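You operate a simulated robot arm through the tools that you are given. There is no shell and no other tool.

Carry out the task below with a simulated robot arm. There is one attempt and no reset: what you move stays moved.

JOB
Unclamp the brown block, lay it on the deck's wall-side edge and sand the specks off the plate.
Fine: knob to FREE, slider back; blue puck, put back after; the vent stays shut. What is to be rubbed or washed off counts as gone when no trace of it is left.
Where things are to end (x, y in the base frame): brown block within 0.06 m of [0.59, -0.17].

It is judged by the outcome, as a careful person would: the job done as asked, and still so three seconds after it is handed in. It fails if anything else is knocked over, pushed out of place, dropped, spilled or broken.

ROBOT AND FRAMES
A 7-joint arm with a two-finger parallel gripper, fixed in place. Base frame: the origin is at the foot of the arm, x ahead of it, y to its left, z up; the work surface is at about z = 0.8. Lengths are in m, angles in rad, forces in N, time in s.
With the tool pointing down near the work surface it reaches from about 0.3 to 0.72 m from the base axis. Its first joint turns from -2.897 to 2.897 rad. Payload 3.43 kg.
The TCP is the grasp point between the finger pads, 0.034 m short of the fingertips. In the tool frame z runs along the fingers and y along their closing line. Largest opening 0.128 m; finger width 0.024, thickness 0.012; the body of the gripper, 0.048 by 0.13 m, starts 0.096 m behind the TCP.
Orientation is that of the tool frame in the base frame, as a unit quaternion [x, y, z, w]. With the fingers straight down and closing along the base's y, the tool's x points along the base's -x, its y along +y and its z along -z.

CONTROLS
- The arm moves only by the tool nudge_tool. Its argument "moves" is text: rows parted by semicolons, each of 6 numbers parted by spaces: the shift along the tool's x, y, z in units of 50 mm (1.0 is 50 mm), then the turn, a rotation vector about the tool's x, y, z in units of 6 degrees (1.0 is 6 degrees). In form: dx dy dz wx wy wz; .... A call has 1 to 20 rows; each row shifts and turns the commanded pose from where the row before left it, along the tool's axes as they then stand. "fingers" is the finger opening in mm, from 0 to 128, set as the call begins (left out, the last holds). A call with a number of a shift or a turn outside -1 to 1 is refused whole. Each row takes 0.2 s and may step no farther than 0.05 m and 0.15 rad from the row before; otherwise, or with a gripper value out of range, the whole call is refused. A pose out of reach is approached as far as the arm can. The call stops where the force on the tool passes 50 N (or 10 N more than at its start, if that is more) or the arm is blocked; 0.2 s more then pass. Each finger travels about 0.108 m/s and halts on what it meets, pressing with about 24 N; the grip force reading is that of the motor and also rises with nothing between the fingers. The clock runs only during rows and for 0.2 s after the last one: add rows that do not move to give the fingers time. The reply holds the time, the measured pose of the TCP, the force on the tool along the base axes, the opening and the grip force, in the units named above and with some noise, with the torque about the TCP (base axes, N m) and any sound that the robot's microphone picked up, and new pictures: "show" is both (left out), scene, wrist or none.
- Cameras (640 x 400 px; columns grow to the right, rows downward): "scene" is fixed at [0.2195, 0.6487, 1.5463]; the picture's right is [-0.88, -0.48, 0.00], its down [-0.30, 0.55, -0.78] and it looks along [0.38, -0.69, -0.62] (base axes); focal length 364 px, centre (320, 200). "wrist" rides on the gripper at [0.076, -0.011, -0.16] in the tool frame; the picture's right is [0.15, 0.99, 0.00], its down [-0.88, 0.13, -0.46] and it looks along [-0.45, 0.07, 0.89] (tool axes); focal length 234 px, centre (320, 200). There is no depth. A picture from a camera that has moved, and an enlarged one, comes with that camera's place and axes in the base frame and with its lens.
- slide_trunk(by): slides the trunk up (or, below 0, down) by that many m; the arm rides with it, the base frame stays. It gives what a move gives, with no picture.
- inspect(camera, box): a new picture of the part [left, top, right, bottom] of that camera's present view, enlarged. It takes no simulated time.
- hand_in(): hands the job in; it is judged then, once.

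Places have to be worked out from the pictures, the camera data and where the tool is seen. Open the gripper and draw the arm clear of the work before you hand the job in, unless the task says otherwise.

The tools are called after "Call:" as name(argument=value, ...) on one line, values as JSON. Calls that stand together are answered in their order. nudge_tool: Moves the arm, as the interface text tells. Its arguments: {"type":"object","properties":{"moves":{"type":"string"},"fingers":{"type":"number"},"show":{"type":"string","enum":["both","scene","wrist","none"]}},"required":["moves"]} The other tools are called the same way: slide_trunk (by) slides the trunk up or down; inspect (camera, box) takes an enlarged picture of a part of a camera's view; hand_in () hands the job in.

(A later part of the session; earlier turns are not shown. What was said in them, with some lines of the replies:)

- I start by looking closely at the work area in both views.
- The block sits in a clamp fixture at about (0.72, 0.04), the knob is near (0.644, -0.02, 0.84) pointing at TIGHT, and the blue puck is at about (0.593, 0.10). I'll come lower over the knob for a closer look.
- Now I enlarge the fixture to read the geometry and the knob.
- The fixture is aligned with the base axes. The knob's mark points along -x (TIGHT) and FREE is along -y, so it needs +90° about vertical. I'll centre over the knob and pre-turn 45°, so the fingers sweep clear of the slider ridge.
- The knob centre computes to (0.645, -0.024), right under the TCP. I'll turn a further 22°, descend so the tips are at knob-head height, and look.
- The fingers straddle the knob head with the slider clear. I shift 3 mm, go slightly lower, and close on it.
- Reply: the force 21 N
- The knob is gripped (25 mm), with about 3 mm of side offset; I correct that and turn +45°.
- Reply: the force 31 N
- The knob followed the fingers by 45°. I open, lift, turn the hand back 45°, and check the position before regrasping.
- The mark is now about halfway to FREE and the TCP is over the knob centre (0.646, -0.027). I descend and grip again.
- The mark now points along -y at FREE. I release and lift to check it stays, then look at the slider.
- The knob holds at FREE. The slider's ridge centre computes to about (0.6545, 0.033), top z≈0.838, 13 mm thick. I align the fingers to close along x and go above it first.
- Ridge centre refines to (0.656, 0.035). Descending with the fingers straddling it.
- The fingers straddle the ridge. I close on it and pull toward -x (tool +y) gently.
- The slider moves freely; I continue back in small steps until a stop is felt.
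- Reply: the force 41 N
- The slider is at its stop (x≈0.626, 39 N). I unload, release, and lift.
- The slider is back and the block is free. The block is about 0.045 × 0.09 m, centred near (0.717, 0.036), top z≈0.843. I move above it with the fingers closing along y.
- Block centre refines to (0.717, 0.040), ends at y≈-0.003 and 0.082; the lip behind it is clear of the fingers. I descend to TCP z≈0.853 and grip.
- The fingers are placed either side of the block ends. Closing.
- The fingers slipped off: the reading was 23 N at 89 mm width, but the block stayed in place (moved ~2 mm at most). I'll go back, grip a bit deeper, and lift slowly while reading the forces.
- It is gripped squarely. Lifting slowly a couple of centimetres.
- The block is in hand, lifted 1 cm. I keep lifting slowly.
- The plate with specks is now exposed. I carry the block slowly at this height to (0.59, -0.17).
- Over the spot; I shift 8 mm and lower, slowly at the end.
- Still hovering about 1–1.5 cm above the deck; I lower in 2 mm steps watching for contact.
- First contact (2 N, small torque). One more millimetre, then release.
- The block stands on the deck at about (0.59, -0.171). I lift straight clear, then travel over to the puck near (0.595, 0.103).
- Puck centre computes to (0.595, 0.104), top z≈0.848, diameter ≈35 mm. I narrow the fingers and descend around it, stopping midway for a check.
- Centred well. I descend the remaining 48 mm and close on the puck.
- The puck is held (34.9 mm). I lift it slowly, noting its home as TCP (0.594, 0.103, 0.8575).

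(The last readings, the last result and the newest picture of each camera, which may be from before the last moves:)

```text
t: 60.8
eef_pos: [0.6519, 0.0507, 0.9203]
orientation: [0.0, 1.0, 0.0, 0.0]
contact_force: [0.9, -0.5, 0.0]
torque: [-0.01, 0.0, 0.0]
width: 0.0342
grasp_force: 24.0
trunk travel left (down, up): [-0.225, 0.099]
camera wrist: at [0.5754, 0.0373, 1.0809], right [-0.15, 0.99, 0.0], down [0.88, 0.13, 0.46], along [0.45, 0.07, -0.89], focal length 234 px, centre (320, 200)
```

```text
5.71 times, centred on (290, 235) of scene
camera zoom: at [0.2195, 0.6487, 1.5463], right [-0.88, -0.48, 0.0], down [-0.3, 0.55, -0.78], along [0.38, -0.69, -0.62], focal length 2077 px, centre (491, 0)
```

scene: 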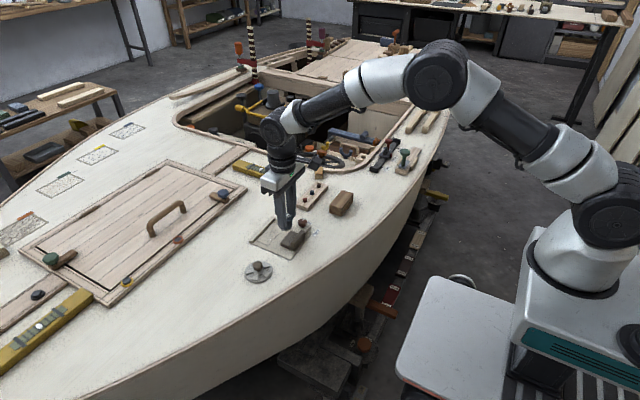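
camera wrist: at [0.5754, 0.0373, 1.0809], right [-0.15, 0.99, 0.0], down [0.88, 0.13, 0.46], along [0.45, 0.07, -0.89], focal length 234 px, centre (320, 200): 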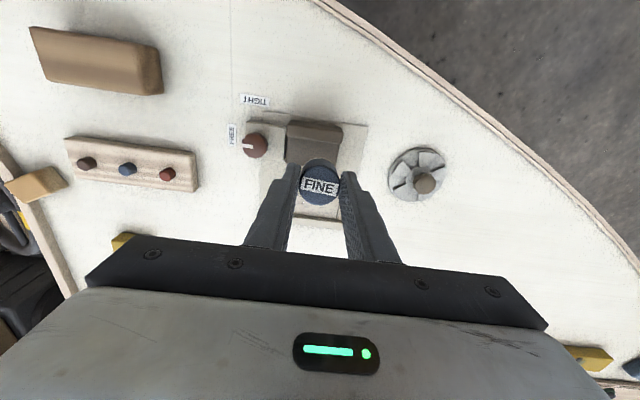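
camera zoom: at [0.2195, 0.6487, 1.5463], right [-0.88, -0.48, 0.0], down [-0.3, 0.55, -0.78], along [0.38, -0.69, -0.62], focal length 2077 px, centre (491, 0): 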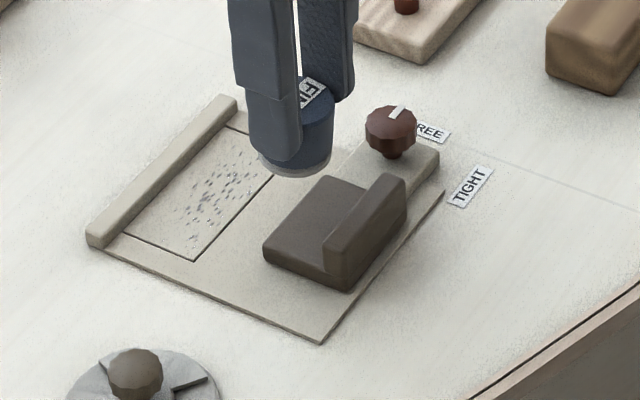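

Specks lie within x≈0.70–0.73, y≈0.005–0.077, with the fence at x≈0.738. I bring the puck over the middle of the plate and lower it to light contact.

Call:
nudge_tool(moves="-0.1 -0.02 0 0 0 0;-0.2 -0.04 0 0 0 0;-0.22 -0.04 0 0 0 0;-0.22 -0.04 0.1 0 0 0;-0.22 -0.04 0.2 0 0 0;-0.14 -0.03 0.2 0 0 0;0 0 0.2 0 0 0;0 0 0.15 0 0 0;0 0 0.1 0 0 0;0 0 0 0 0 0", fingers=0)

Call:
inspect(camera="scene", box=[240, 200, 340, 270])

Call:
inspect(camera="wrist", box=[220, 100, 420, 240])

```text
t: 63.0
eef_pos: [0.7073, 0.0391, 0.8726]
orientation: [0.0, 1.0, 0.0, 0.0]
contact_force: [0.0, -0.4, -0.4]
torque: [0.0, -0.01, 0.0]
width: 0.0343
grasp_force: 24.2
trunk travel left (down, up): [-0.225, 0.099]
camera wrist: at [0.6308, 0.0274, 1.0332], right [-0.15, 0.99, 0.0], down [0.88, 0.13, 0.46], along [0.45, 0.07, -0.89], focal length 234 px, centre (320, 200)
```

scene: 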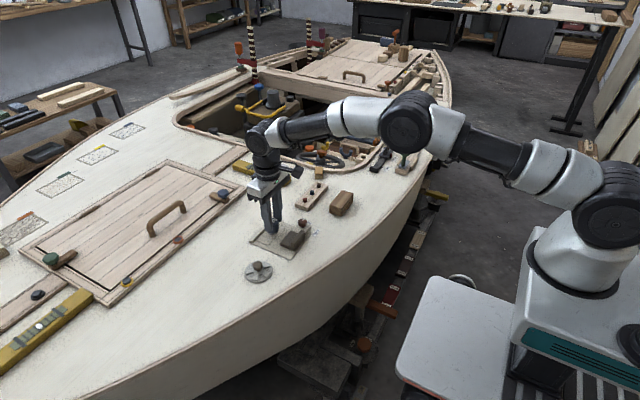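
wrist: 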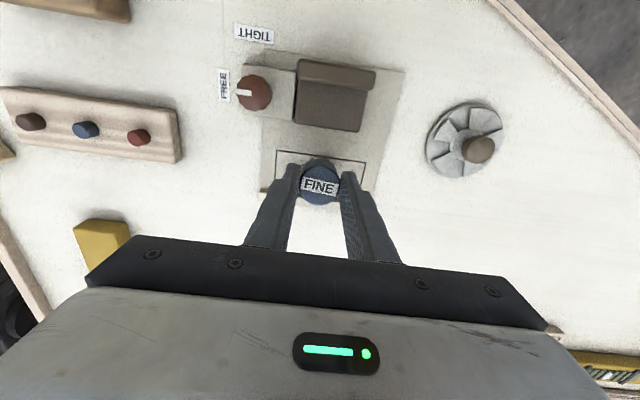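

```text
5.71 times, centred on (290, 235) of scene
camera zoom: at [0.2195, 0.6487, 1.5463], right [-0.88, -0.48, 0.0], down [-0.3, 0.55, -0.78], along [0.38, -0.69, -0.62], focal length 2077 px, centre (491, 0)
```

zoom: 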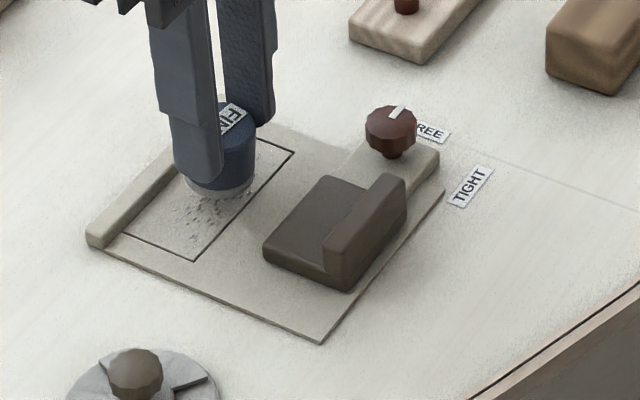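

```text
2.86 times, centred on (320, 170) of wrist
camera zoom: at [0.6308, 0.0274, 1.0332], right [-0.15, 0.99, 0.0], down [0.88, 0.13, 0.46], along [0.45, 0.07, -0.89], focal length 669 px, centre (320, 286)
```

zoom: 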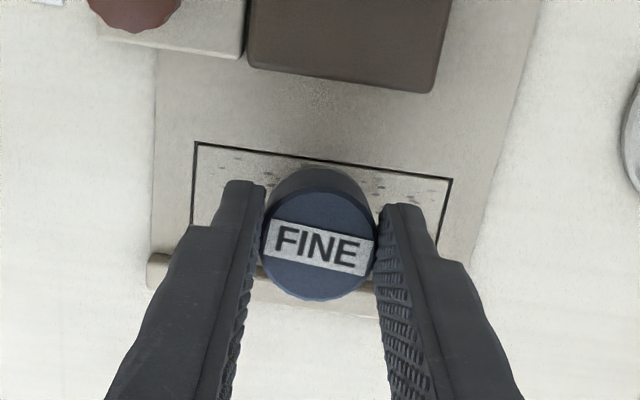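

Lowering in 1.5 mm steps to find contact.

Call:
nudge_tool(moves="0 0 0.04 0 0 0;0 0 0.04 0 0 0;0 0 0.03 0 0 0;0 0 0.03 0 0 0;0 0 0 0 0 0", fingers=0, show="none")

Call:
nudge_tool(moves="0 0 0.03 0 0 0;0 0 0.03 0 0 0;0 0 0 0 0 0", fingers=0, show="none")

```text
t: 64.2
eef_pos: [0.7074, 0.0402, 0.8662]
orientation: [0.0, 1.0, 0.0, 0.0]
contact_force: [0.2, -0.7, -0.6]
torque: [-0.04, -0.03, 0.0]
width: 0.0344
grasp_force: 24.5
trunk travel left (down, up): [-0.225, 0.099]
```

```text
t: 65.0
eef_pos: [0.7067, 0.0392, 0.8637]
orientation: [0.0, 1.0, 0.0, 0.001]
contact_force: [0.1, 0.4, -0.4]
torque: [-0.01, -0.01, -0.01]
width: 0.0342
grasp_force: 23.8
trunk travel left (down, up): [-0.225, 0.099]
```

Call:
nudge_tool(moves="0 0 0.03 0 0 0;0 0 0 0 0 0", fingers=0, show="none")

Call:
nudge_tool(moves="0 0 0.03 0 0 0;0 0 0 0 0 0", fingers=0, show="none")

```text
t: 65.6
eef_pos: [0.7081, 0.0384, 0.861]
orientation: [0.0, 1.0, 0.0, -0.001]
contact_force: [0.0, 1.2, -0.3]
torque: [0.04, 0.03, -0.01]
width: 0.0342
grasp_force: 24.7
trunk travel left (down, up): [-0.225, 0.099]
```

```text
t: 66.2
eef_pos: [0.7068, 0.0397, 0.8605]
orientation: [0.0, 1.0, 0.0, 0.002]
contact_force: [-0.8, 1.1, 9.3]
torque: [0.15, 0.09, 0.0]
width: 0.0342
grasp_force: 23.8
trunk travel left (down, up): [-0.225, 0.099]
```

Contact found at z≈0.861 with 9 N pressing. I rub along y across the middle line first.

Call:
nudge_tool(moves="0 0.1 0 0 0 0;0 0.15 0 0 0 0;0 0.15 0 0 0 0;0 0.15 0 0 0 0;0 0.15 0 0 0 0;0 0.12 0 0 0 0;0 -0.15 0 0 0 0;0 -0.15 0 0 0 0;0 -0.15 0 0 0 0;0 -0.15 0 0 0 0;0 -0.15 0 0 0 0;0 -0.15 0 0 0 0;0 -0.15 0 0 0 0;0 -0.15 0 0 0 0;0 -0.15 0 0 0 0;0 -0.15 0 0 0 0;0 -0.15 0 0 0 0;0 0 0 0 0 0", fingers=0, show="wrist")

Call:
inspect(camera="scene", box=[240, 200, 340, 270])

Call:
inspect(camera="wrist", box=[220, 100, 420, 240])

```text
t: 70.0
eef_pos: [0.7076, -0.0033, 0.8607]
orientation: [0.0, 1.0, 0.001, 0.0]
contact_force: [-1.2, 2.0, 7.3]
torque: [0.07, 0.15, -0.02]
width: 0.0344
grasp_force: 23.8
trunk travel left (down, up): [-0.225, 0.099]
camera wrist: at [0.6309, -0.0142, 1.0209], right [-0.15, 0.99, 0.0], down [0.88, 0.13, 0.46], along [0.45, 0.07, -0.89], focal length 234 px, centre (320, 200)
```

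wrist: 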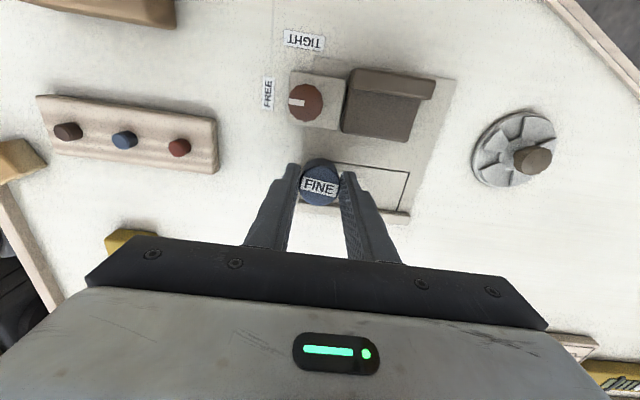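

```text
5.71 times, centred on (290, 235) of scene
camera zoom: at [0.2195, 0.6487, 1.5463], right [-0.88, -0.48, 0.0], down [-0.3, 0.55, -0.78], along [0.38, -0.69, -0.62], focal length 2077 px, centre (491, 0)
```

zoom: 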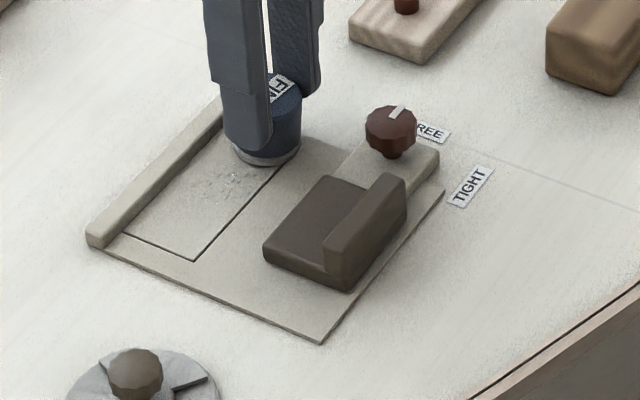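

```text
2.86 times, centred on (320, 170) of wrist
camera zoom: at [0.6309, -0.0142, 1.0209], right [-0.15, 0.99, 0.0], down [0.88, 0.13, 0.46], along [0.45, 0.07, -0.89], focal length 669 px, centre (320, 286)
```

zoom: 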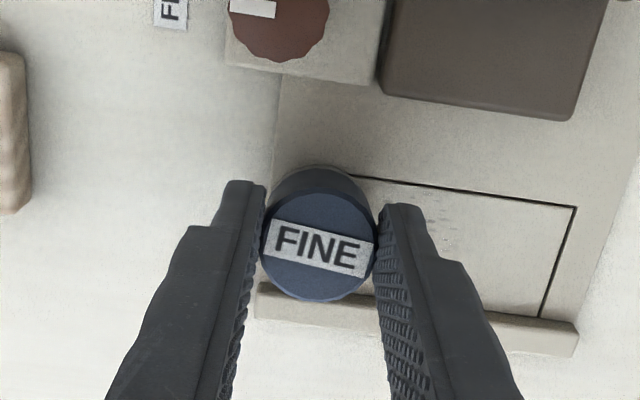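

Most specks already faded. Next passes: nearer the fence (x≈0.715), then back on the near side (x≈0.702).

Call:
nudge_tool(moves="-0.16 0 0 0 0 0;0 0.15 0 0 0 0;0 0.15 0 0 0 0;0 0.15 0 0 0 0;0 0.15 0 0 0 0;0 0.15 0 0 0 0;0 0.15 0 0 0 0;0 0.15 0 0 0 0;0 0.15 0 0 0 0;0 0.15 0 0 0 0;0 0.15 0 0 0 0;0 0.15 0 0 0 0;0.13 0 0 0 0 0;0.13 0 0 0 0 0;0 0 0 0 0 0", fingers=0, show="none")

Call:
nudge_tool(moves="0 -0.15 0 0 0 0;0 -0.15 0 0 0 0;0 -0.15 0 0 0 0;0 -0.15 0 0 0 0;0 -0.15 0 0 0 0;0 -0.15 0 0 0 0;0 -0.15 0 0 0 0;0 -0.15 0 0 0 0;0 -0.15 0 0 0 0;0 -0.15 0 0 0 0;0 -0.15 0 0 0 0;0 0 0 0 0 0", fingers=0, show="none")

Call:
inspect(camera="scene", box=[240, 200, 340, 270])

Call:
inspect(camera="wrist", box=[260, 130, 420, 230])

```text
t: 73.2
eef_pos: [0.7026, 0.0809, 0.8604]
orientation: [0.0, 1.0, 0.001, 0.001]
contact_force: [1.5, 1.0, 8.1]
torque: [0.12, 0.01, -0.03]
width: 0.0344
grasp_force: 24.0
trunk travel left (down, up): [-0.225, 0.099]
```

```text
t: 75.8
eef_pos: [0.7016, -0.0021, 0.8607]
orientation: [-0.001, 1.0, -0.001, 0.001]
contact_force: [0.4, 2.4, 8.8]
torque: [0.12, 0.06, 0.0]
width: 0.0343
grasp_force: 24.1
trunk travel left (down, up): [-0.225, 0.099]
```

```text
5.71 times, centred on (290, 235) of scene
camera zoom: at [0.2195, 0.6487, 1.5463], right [-0.88, -0.48, 0.0], down [-0.3, 0.55, -0.78], along [0.38, -0.69, -0.62], focal length 2077 px, centre (491, 0)
```

zoom: 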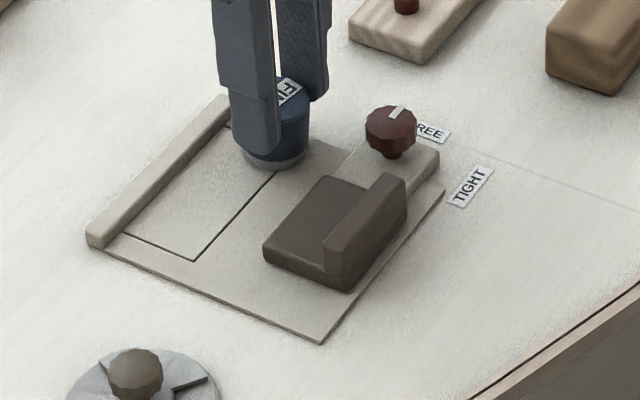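

```text
4.00 times, centred on (340, 180) of wrist
camera zoom: at [0.6255, -0.0141, 1.0205], right [-0.15, 0.99, 0.0], down [0.88, 0.13, 0.46], along [0.45, 0.07, -0.89], focal length 937 px, centre (240, 280)
```

zoom: 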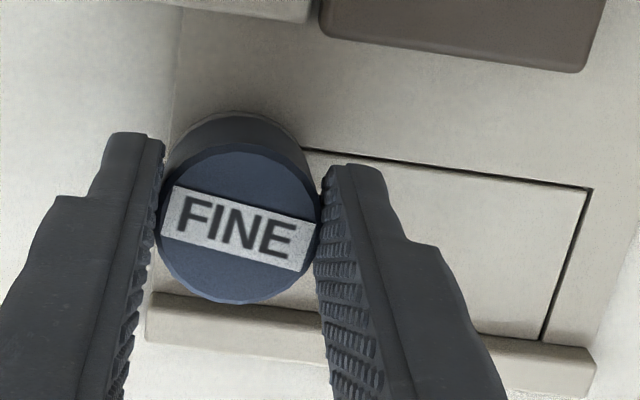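

Looks clean from both views. For "no trace", I make another full set of passes, including right along the fence, the middle and the near edge.

Call:
nudge_tool(moves="-0.16 0 0 0 0 0;-0.16 0 0 0 0 0;0 0.15 0 0 0 0;0 0.15 0 0 0 0;0 0.15 0 0 0 0;0 0.15 0 0 0 0;0 0.15 0 0 0 0;0 0.15 0 0 0 0;0 0.15 0 0 0 0;0 0.15 0 0 0 0;0 0.15 0 0 0 0;0 0.15 0 0 0 0;0 0.15 0 0 0 0;0.16 0 0 0 0 0;0 0 0 0 0 0", fingers=0, show="none")

Call:
nudge_tool(moves="0 -0.15 0 0 0 0;0 -0.15 0 0 0 0;0 -0.15 0 0 0 0;0 -0.15 0 0 0 0;0 -0.15 0 0 0 0;0 -0.15 0 0 0 0;0 -0.15 0 0 0 0;0 -0.15 0 0 0 0;0 -0.15 0 0 0 0;0 -0.15 0 0 0 0;0 -0.15 0 0 0 0;0.2 0 0 0 0 0;0 0 0 0 0 0", fingers=0, show="none")

Call:
nudge_tool(moves="0 0.15 0 0 0 0;0 0.15 0 0 0 0;0 0.15 0 0 0 0;0 0.15 0 0 0 0;0 0.15 0 0 0 0;0 0.15 0 0 0 0;0 0.15 0 0 0 0;0 0.15 0 0 0 0;0 0.15 0 0 0 0;0 0.15 0 0 0 0;0 0.15 0 0 0 0;0 0 0 0 0 0", fingers=0, show="none")

Call:
inspect(camera="scene", box=[240, 200, 340, 270])

Call:
inspect(camera="wrist", box=[200, 120, 360, 220])

```text
t: 79.0
eef_pos: [0.7109, 0.0794, 0.8591]
orientation: [0.0, 1.0, 0.0, 0.002]
contact_force: [0.4, 0.5, 6.5]
torque: [0.07, 0.05, -0.02]
width: 0.0339
grasp_force: 24.4
trunk travel left (down, up): [-0.225, 0.099]
```

```text
t: 81.8
eef_pos: [0.7001, -0.0043, 0.86]
orientation: [0.0, 1.0, 0.0, 0.002]
contact_force: [0.3, -1.4, 4.0]
torque: [-0.13, 0.02, 0.04]
width: 0.034
grasp_force: 24.2
trunk travel left (down, up): [-0.225, 0.099]
```

```text
t: 84.4
eef_pos: [0.7013, 0.0805, 0.8606]
orientation: [0.0, 1.0, 0.0, 0.0]
contact_force: [0.2, -0.2, 1.6]
torque: [0.02, 0.04, 0.03]
width: 0.0343
grasp_force: 24.1
trunk travel left (down, up): [-0.225, 0.099]
```

```text
5.71 times, centred on (290, 235) of scene
camera zoom: at [0.2195, 0.6487, 1.5463], right [-0.88, -0.48, 0.0], down [-0.3, 0.55, -0.78], along [0.38, -0.69, -0.62], focal length 2077 px, centre (491, 0)
```

zoom: 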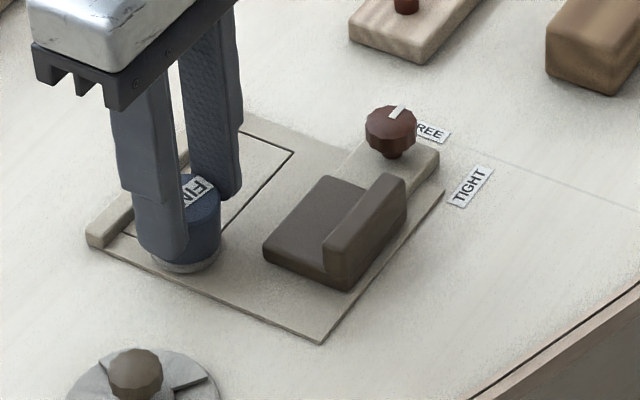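

```text
4.00 times, centred on (280, 170) of wrist
camera zoom: at [0.624, 0.0691, 1.0204], right [-0.15, 0.99, 0.0], down [0.88, 0.13, 0.46], along [0.45, 0.07, -0.89], focal length 937 px, centre (480, 320)
```

zoom: 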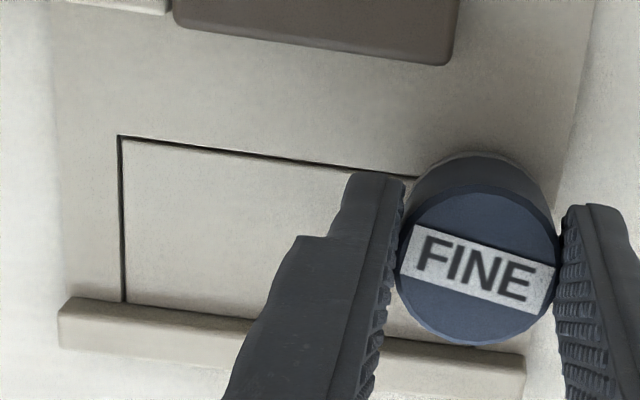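

Clean as far as I can see. I lift the puck slowly and move it back toward home, looking at the whole plate unobstructed.

Call:
nudge_tool(moves="0 0 -0.05 0 0 0;0 0 -0.1 0 0 0;0 0 -0.14 0 0 0;0 0 -0.16 0 0 0;0 0 -0.16 0 0 0;0 0 -0.16 0 0 0;0 0 -0.16 0 0 0;0 0 -0.16 0 0 0;0 0 -0.1 0 0 0;0.1 0.02 0 0 0 0;0.2 0.04 0 0 0 0;0.22 0.04 0 0 0 0;0.22 0.05 0 0 0 0;0.22 0.05 0 0 0 0;0.22 0.05 0 0 0 0;0.22 0.05 0 0 0 0;0.22 0.05 0 0 0 0;0.2 0.05 0 0 0 0;0.2 0.05 0 0 0 0;0 0 0 0 0 0", fingers=0)

Call:
inspect(camera="wrist", box=[200, 120, 360, 220])

Call:
inspect(camera="scene", box=[250, 215, 310, 255])

```text
t: 88.6
eef_pos: [0.5992, 0.1034, 0.9189]
orientation: [0.0, 1.0, 0.001, 0.0]
contact_force: [0.8, -0.3, -1.0]
torque: [-0.02, 0.0, 0.0]
width: 0.0342
grasp_force: 24.2
trunk travel left (down, up): [-0.225, 0.099]
camera wrist: at [0.5232, 0.091, 1.0794], right [-0.15, 0.99, 0.0], down [0.88, 0.13, 0.46], along [0.45, 0.07, -0.89], focal length 234 px, centre (320, 200)
```

scene: 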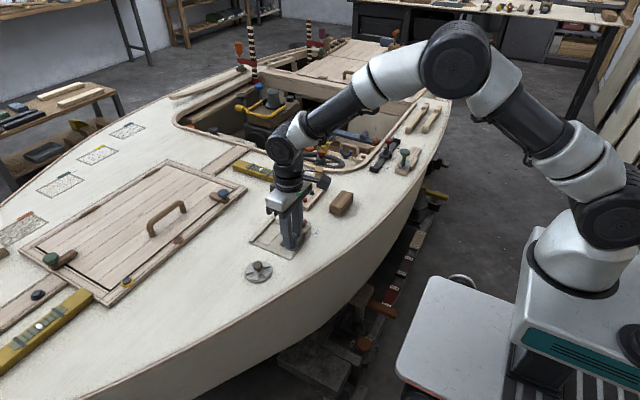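
wrist: 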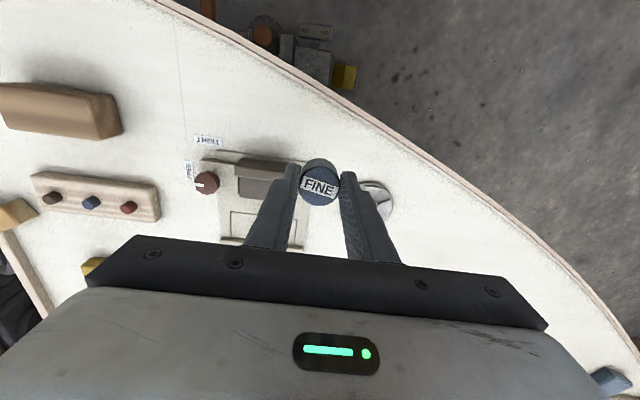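

```text
4.00 times, centred on (280, 170) of wrist
camera zoom: at [0.5232, 0.091, 1.0794], right [-0.15, 0.99, 0.0], down [0.88, 0.13, 0.46], along [0.45, 0.07, -0.89], focal length 937 px, centre (480, 320)
```

zoom: 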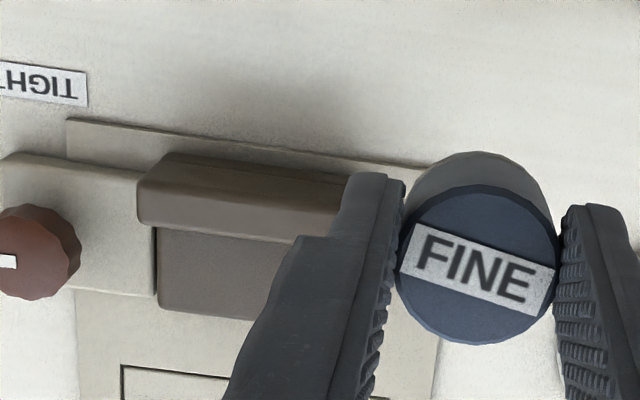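

```text
10.00 times, centred on (280, 235) of scene
camera zoom: at [0.2195, 0.6487, 1.5463], right [-0.88, -0.48, 0.0], down [-0.3, 0.55, -0.78], along [0.38, -0.69, -0.62], focal length 3635 px, centre (720, -150)
```

zoom: 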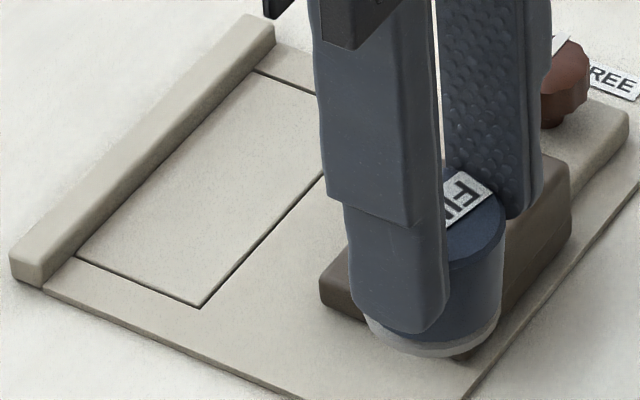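

Visible parts are clean. I raise a bit so the scene camera sees the whole plate before putting the puck back.

Call:
nudge_tool(moves="0 0 -0.15 0 0 0;0 0 -0.25 0 0 0;0 0 -0.25 0 0 0;0 0 -0.25 0 0 0;0 0 -0.25 0 0 0;0 0 -0.25 0 0 0;0 0 -0.25 0 0 0;0 0 -0.15 0 0 0;0 0 0 0 0 0", fingers=0, show="wrist")

Call:
inspect(camera="scene", box=[250, 215, 310, 255])

Call:
inspect(camera="wrist", box=[200, 130, 320, 230])

```text
t: 90.6
eef_pos: [0.5987, 0.1021, 1.0094]
orientation: [-0.001, 1.0, 0.0, 0.0]
contact_force: [-0.2, 0.5, -0.2]
torque: [0.04, 0.02, -0.03]
width: 0.034
grasp_force: 24.2
trunk travel left (down, up): [-0.225, 0.099]
camera wrist: at [0.5231, 0.0907, 1.1695], right [-0.15, 0.99, 0.0], down [0.88, 0.13, 0.46], along [0.45, 0.07, -0.89], focal length 234 px, centre (320, 200)
```

wrist: 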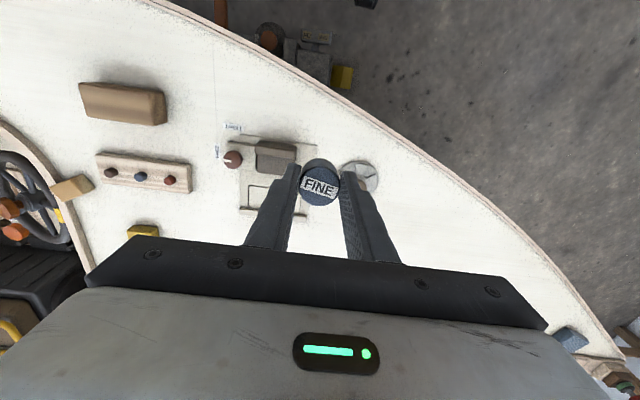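

```text
10.00 times, centred on (280, 235) of scene
camera zoom: at [0.2195, 0.6487, 1.5463], right [-0.88, -0.48, 0.0], down [-0.3, 0.55, -0.78], along [0.38, -0.69, -0.62], focal length 3635 px, centre (720, -150)
```

zoom: 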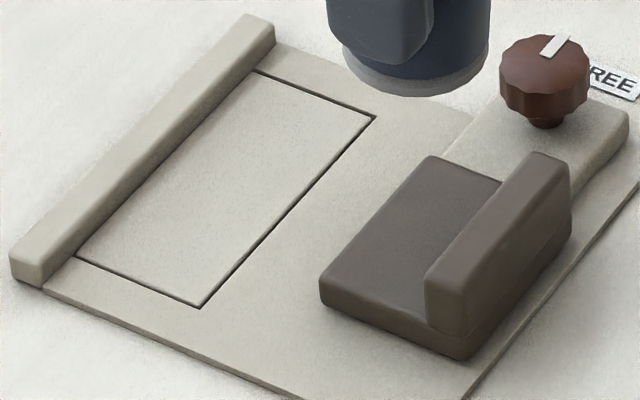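

```text
4.00 times, centred on (260, 180) of wrist
camera zoom: at [0.5231, 0.0907, 1.1695], right [-0.15, 0.99, 0.0], down [0.88, 0.13, 0.46], along [0.45, 0.07, -0.89], focal length 937 px, centre (560, 280)
```

zoom: 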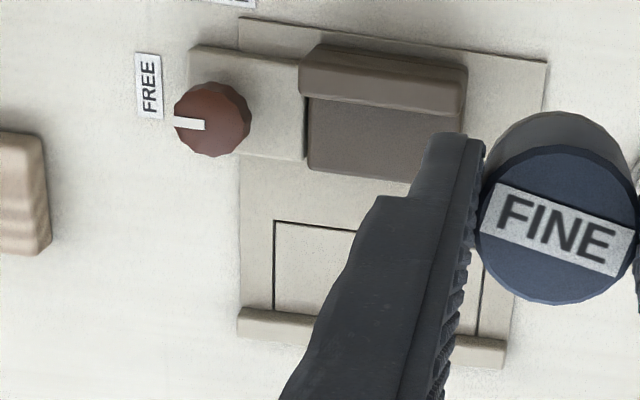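

The plate is clean. I bring the puck back over its home (0.594, 0.103) and lower it.

Call:
nudge_tool(moves="0.1 0 0.1 0 0 0;0 0 0.2 0 0 0;0 0 0.25 0 0 0;0 0 0.25 0 0 0;0 0 0.25 0 0 0;0 0 0.25 0 0 0;0 0 0.25 0 0 0;0 0 0.25 0 0 0;0 0 0.25 0 0 0;0 0 0.25 0 0 0;0 0 0.2 0 0 0;0 0 0.15 0 0 0;0 0 0.12 0 0 0;0 0 0 0 0 0", fingers=0, show="wrist")

Call:
inspect(camera="scene", box=[240, 190, 340, 270])

```text
t: 93.6
eef_pos: [0.5944, 0.1014, 0.8701]
orientation: [0.0, 1.0, 0.0, 0.0]
contact_force: [-0.3, -0.7, 0.0]
torque: [0.06, -0.03, 0.01]
width: 0.0339
grasp_force: 23.6
trunk travel left (down, up): [-0.225, 0.099]
camera wrist: at [0.5181, 0.0905, 1.0303], right [-0.15, 0.99, 0.0], down [0.88, 0.13, 0.46], along [0.45, 0.07, -0.89], focal length 234 px, centre (320, 200)
```

wrist: 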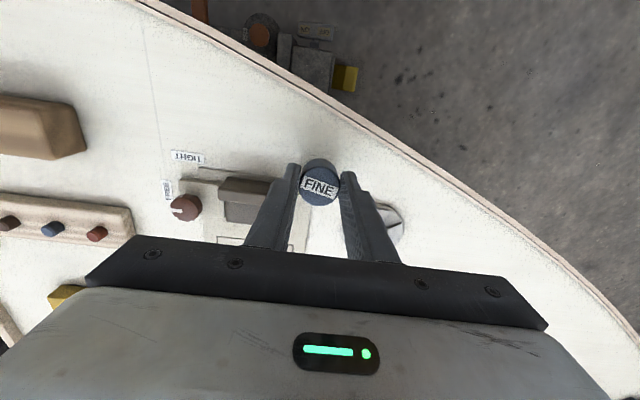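

```text
5.00 times, centred on (290, 230) of scene
camera zoom: at [0.2195, 0.6487, 1.5463], right [-0.88, -0.48, 0.0], down [-0.3, 0.55, -0.78], along [0.38, -0.69, -0.62], focal length 1818 px, centre (470, 50)
```

zoom: 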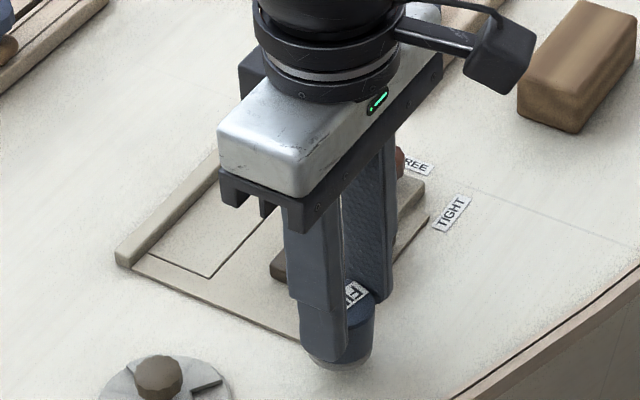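

Call:
nudge_tool(moves="0 0 0.05 0 0 0;0 0 0.05 0 0 0;0 0 0.04 0 0 0;0 0 0.04 0 0 0;0 0 0.03 0 0 0;0 0 0 0 0 0", fingers=0, show="none")

Call:
nudge_tool(moves="0 0 0.025 0 0 0;0 0 0 0 0 0", fingers=0, show="none")

```text
t: 95.0
eef_pos: [0.5948, 0.1029, 0.8611]
orientation: [0.0, 1.0, 0.0, 0.001]
contact_force: [0.1, 0.0, 0.3]
torque: [0.0, 0.01, 0.01]
width: 0.034
grasp_force: 24.1
trunk travel left (down, up): [-0.225, 0.099]
```

```text
t: 95.6
eef_pos: [0.5944, 0.1028, 0.8595]
orientation: [0.0, 1.0, 0.0, 0.0]
contact_force: [0.0, -0.2, -0.4]
torque: [-0.02, -0.04, -0.02]
width: 0.0343
grasp_force: 24.1
trunk travel left (down, up): [-0.225, 0.099]
```

Not in contact yet; continuing in 1 mm steps.

Call:
nudge_tool(moves="0 0 0.025 0 0 0;0 0 0 0 0 0", fingers=0, show="none")

Call:
nudge_tool(moves="0 0 0.02 0 0 0;0 0 0 0 0 0", fingers=0, show="none")

```text
t: 96.2
eef_pos: [0.5943, 0.1016, 0.8569]
orientation: [0.001, 1.0, 0.0, 0.0]
contact_force: [-1.2, 0.2, 0.3]
torque: [-0.02, -0.01, -0.02]
width: 0.0338
grasp_force: 23.9
trunk travel left (down, up): [-0.225, 0.099]
```

```text
t: 96.8
eef_pos: [0.5943, 0.1027, 0.8561]
orientation: [0.0, 1.0, 0.0, 0.001]
contact_force: [0.6, 0.4, 1.4]
torque: [0.01, -0.05, -0.01]
width: 0.0338
grasp_force: 23.6
trunk travel left (down, up): [-0.225, 0.099]
```

Call:
nudge_tool(moves="0 0 0.02 0 0 0;0 0 0 0 0 0", fingers=0, show="none")

Call:
inspect(camera="scene", box=[260, 210, 330, 270])

```text
t: 97.4
eef_pos: [0.5942, 0.1013, 0.8566]
orientation: [0.0, 1.0, 0.0, 0.001]
contact_force: [-2.4, -1.1, 11.0]
torque: [-0.15, -0.1, -0.02]
width: 0.0338
grasp_force: 23.7
trunk travel left (down, up): [-0.225, 0.099]
```

```text
6.67 times, centred on (295, 240) of scene
camera zoom: at [0.2195, 0.6487, 1.5463], right [-0.88, -0.48, 0.0], down [-0.3, 0.55, -0.78], along [0.38, -0.69, -0.62], focal length 2423 px, centre (487, -67)
```

zoom: 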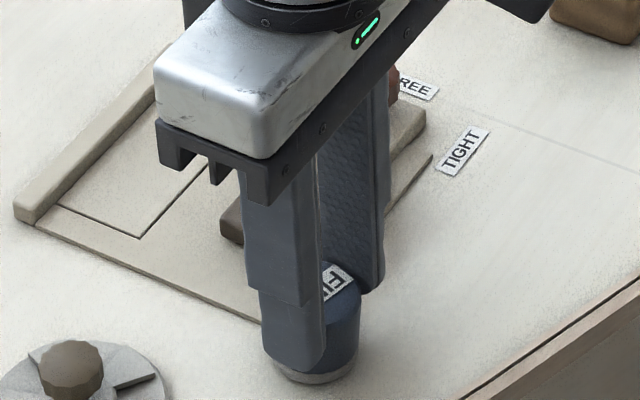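

The puck is seated (11 N). I open to 58 mm and rise straight up.

Call:
nudge_tool(moves="0 0 0 0 0 0;0 0 0 0 0 0;0 0 -0.2 0 0 0;0 0 -0.6 0 0 0;0 0 -0.8 0 0 0;0 0 -0.8 0 0 0;0 0 -0.8 0 0 0;0 0 0 0 0 0", fingers=58)

Call:
inspect(camera="scene", box=[240, 190, 340, 270])

Call:
inspect(camera="wrist", box=[160, 60, 480, 260])

```text
t: 99.2
eef_pos: [0.5935, 0.1024, 1.018]
orientation: [0.001, 1.0, 0.0, 0.0]
contact_force: [-0.3, -0.1, 0.5]
torque: [0.02, -0.01, 0.0]
width: 0.0581
grasp_force: 0.1
trunk travel left (down, up): [-0.225, 0.099]
camera wrist: at [0.5176, 0.0907, 1.1782], right [-0.15, 0.99, 0.0], down [0.88, 0.13, 0.46], along [0.45, 0.07, -0.89], focal length 234 px, centre (320, 200)
```

scene: 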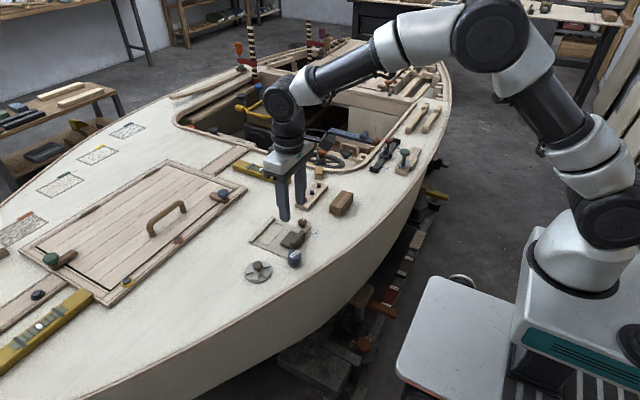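
wrist: 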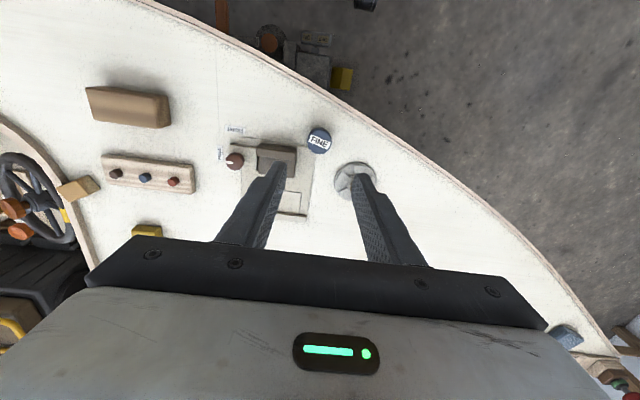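

```text
5.00 times, centred on (290, 230) of scene
camera zoom: at [0.2195, 0.6487, 1.5463], right [-0.88, -0.48, 0.0], down [-0.3, 0.55, -0.78], along [0.38, -0.69, -0.62], focal length 1818 px, centre (470, 50)
```

zoom: 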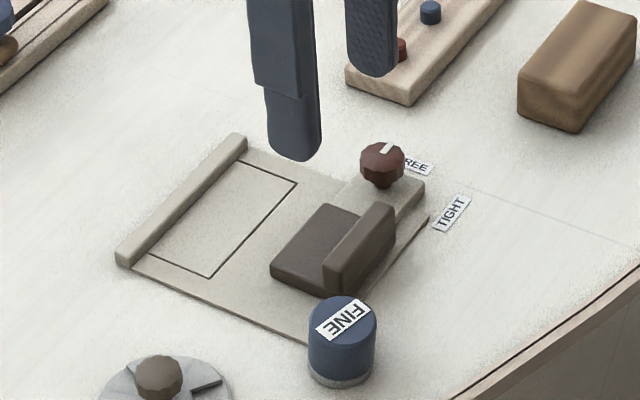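

```text
2.00 times, centred on (320, 160) of wrist
camera zoom: at [0.5176, 0.0907, 1.1782], right [-0.15, 0.99, 0.0], down [0.88, 0.13, 0.46], along [0.45, 0.07, -0.89], focal length 468 px, centre (320, 280)
```

zoom: 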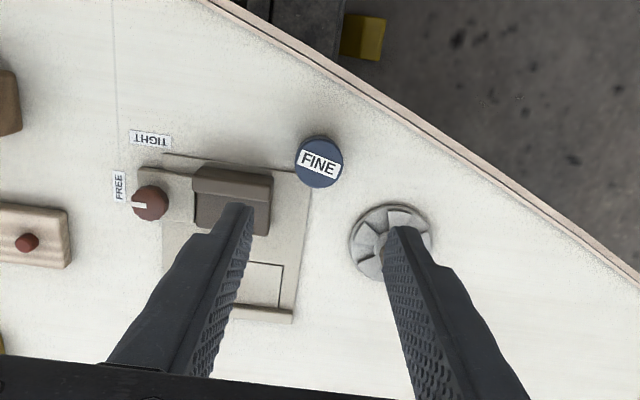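

Everything looks right: puck home, plate clean, knob FREE, slider back, vent untouched. I retreat to around the starting pose and do a last check.

Call:
nudge_tool(moves="0 0 -0.8 0 0 0;0 0 -0.8 0 0 0;0.5 -0.5 -0.6 0 0 0;0.5 -0.5 0 0 0 0;0.4 -0.5 0 0 0 0;0 0 0 0 0 0", fingers=128)

Call:
inspect(camera="scene", box=[230, 160, 390, 290])

Call:
inspect(camera="wrist", box=[200, 120, 420, 250])

```text
t: 100.6
eef_pos: [0.5244, 0.0263, 1.1256]
orientation: [0.001, 1.0, -0.001, 0.0]
contact_force: [0.6, 0.0, 0.7]
torque: [0.03, 0.0, 0.0]
width: 0.1282
grasp_force: 0.1
trunk travel left (down, up): [-0.225, 0.099]
camera wrist: at [0.4485, 0.0146, 1.2868], right [-0.15, 0.99, 0.0], down [0.88, 0.13, 0.46], along [0.45, 0.07, -0.89], focal length 234 px, centre (320, 200)
```

scene: 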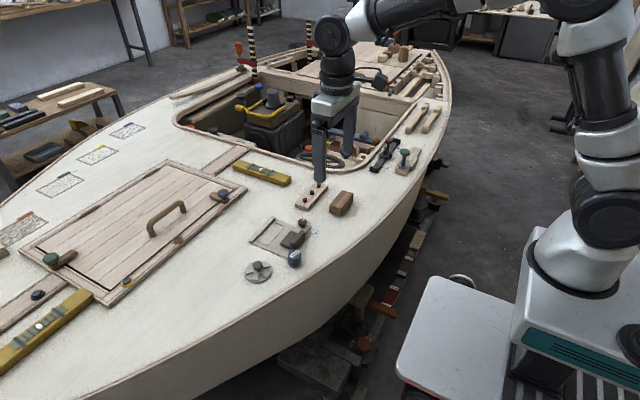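
wrist: 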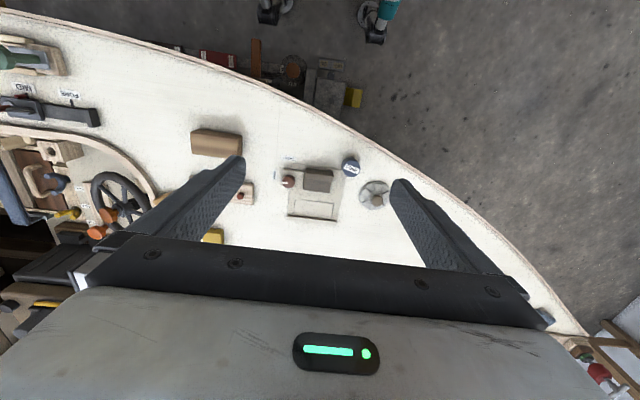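

```text
3.08 times, centred on (310, 225) of scene
camera zoom: at [0.2195, 0.6487, 1.5463], right [-0.88, -0.48, 0.0], down [-0.3, 0.55, -0.78], along [0.38, -0.69, -0.62], focal length 1118 px, centre (351, 123)
```

zoom: 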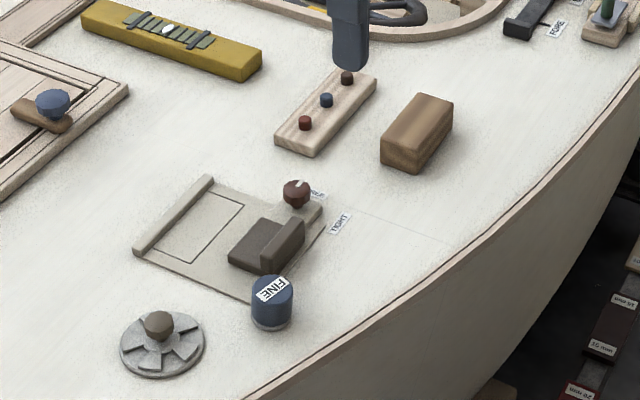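

```text
2.91 times, centred on (310, 185) of wrist
camera zoom: at [0.4485, 0.0146, 1.2868], right [-0.15, 0.99, 0.0], down [0.88, 0.13, 0.46], along [0.45, 0.07, -0.89], focal length 681 px, centre (349, 244)
```

zoom: 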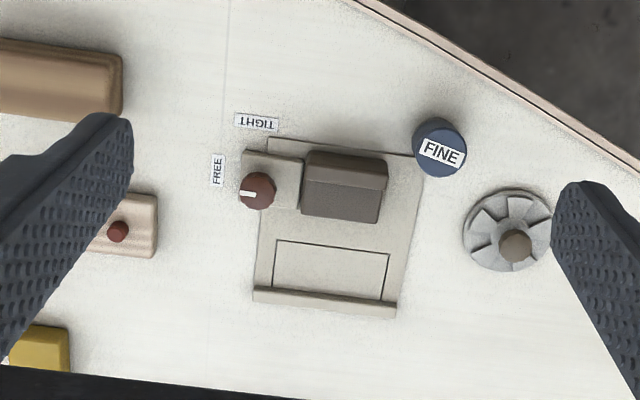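

The final view shows the plate free of specks, the block at about (0.59, -0.17), the knob at FREE, the slider back, the puck home and the vent shut. The gripper is open and clear, so I hand in.

Call:
hand_in()

```text
The job is handed in.
```

The job is done and handed in. The block is unclamped and on the deck, and the plate is sanded clean.

- **Clamp:** the knob points at FREE and the slider is back against its stop.
- **Brown block:** it sits on the deck at about (0.59, -0.17). My first lift slipped off the block and it shifted a couple of millimetres. I gripped it again and carried it over slowly.
- **Plate:** I sanded it with the blue FINE puck in two full sets of passes. No specks show in either camera's close-up.
- **Blue puck:** it is back in its original spot.
- **Vent:** I never touched it, and it is still shut.

The gripper is open and the arm is back near its starting pose. Nothing else on the deck looks moved.
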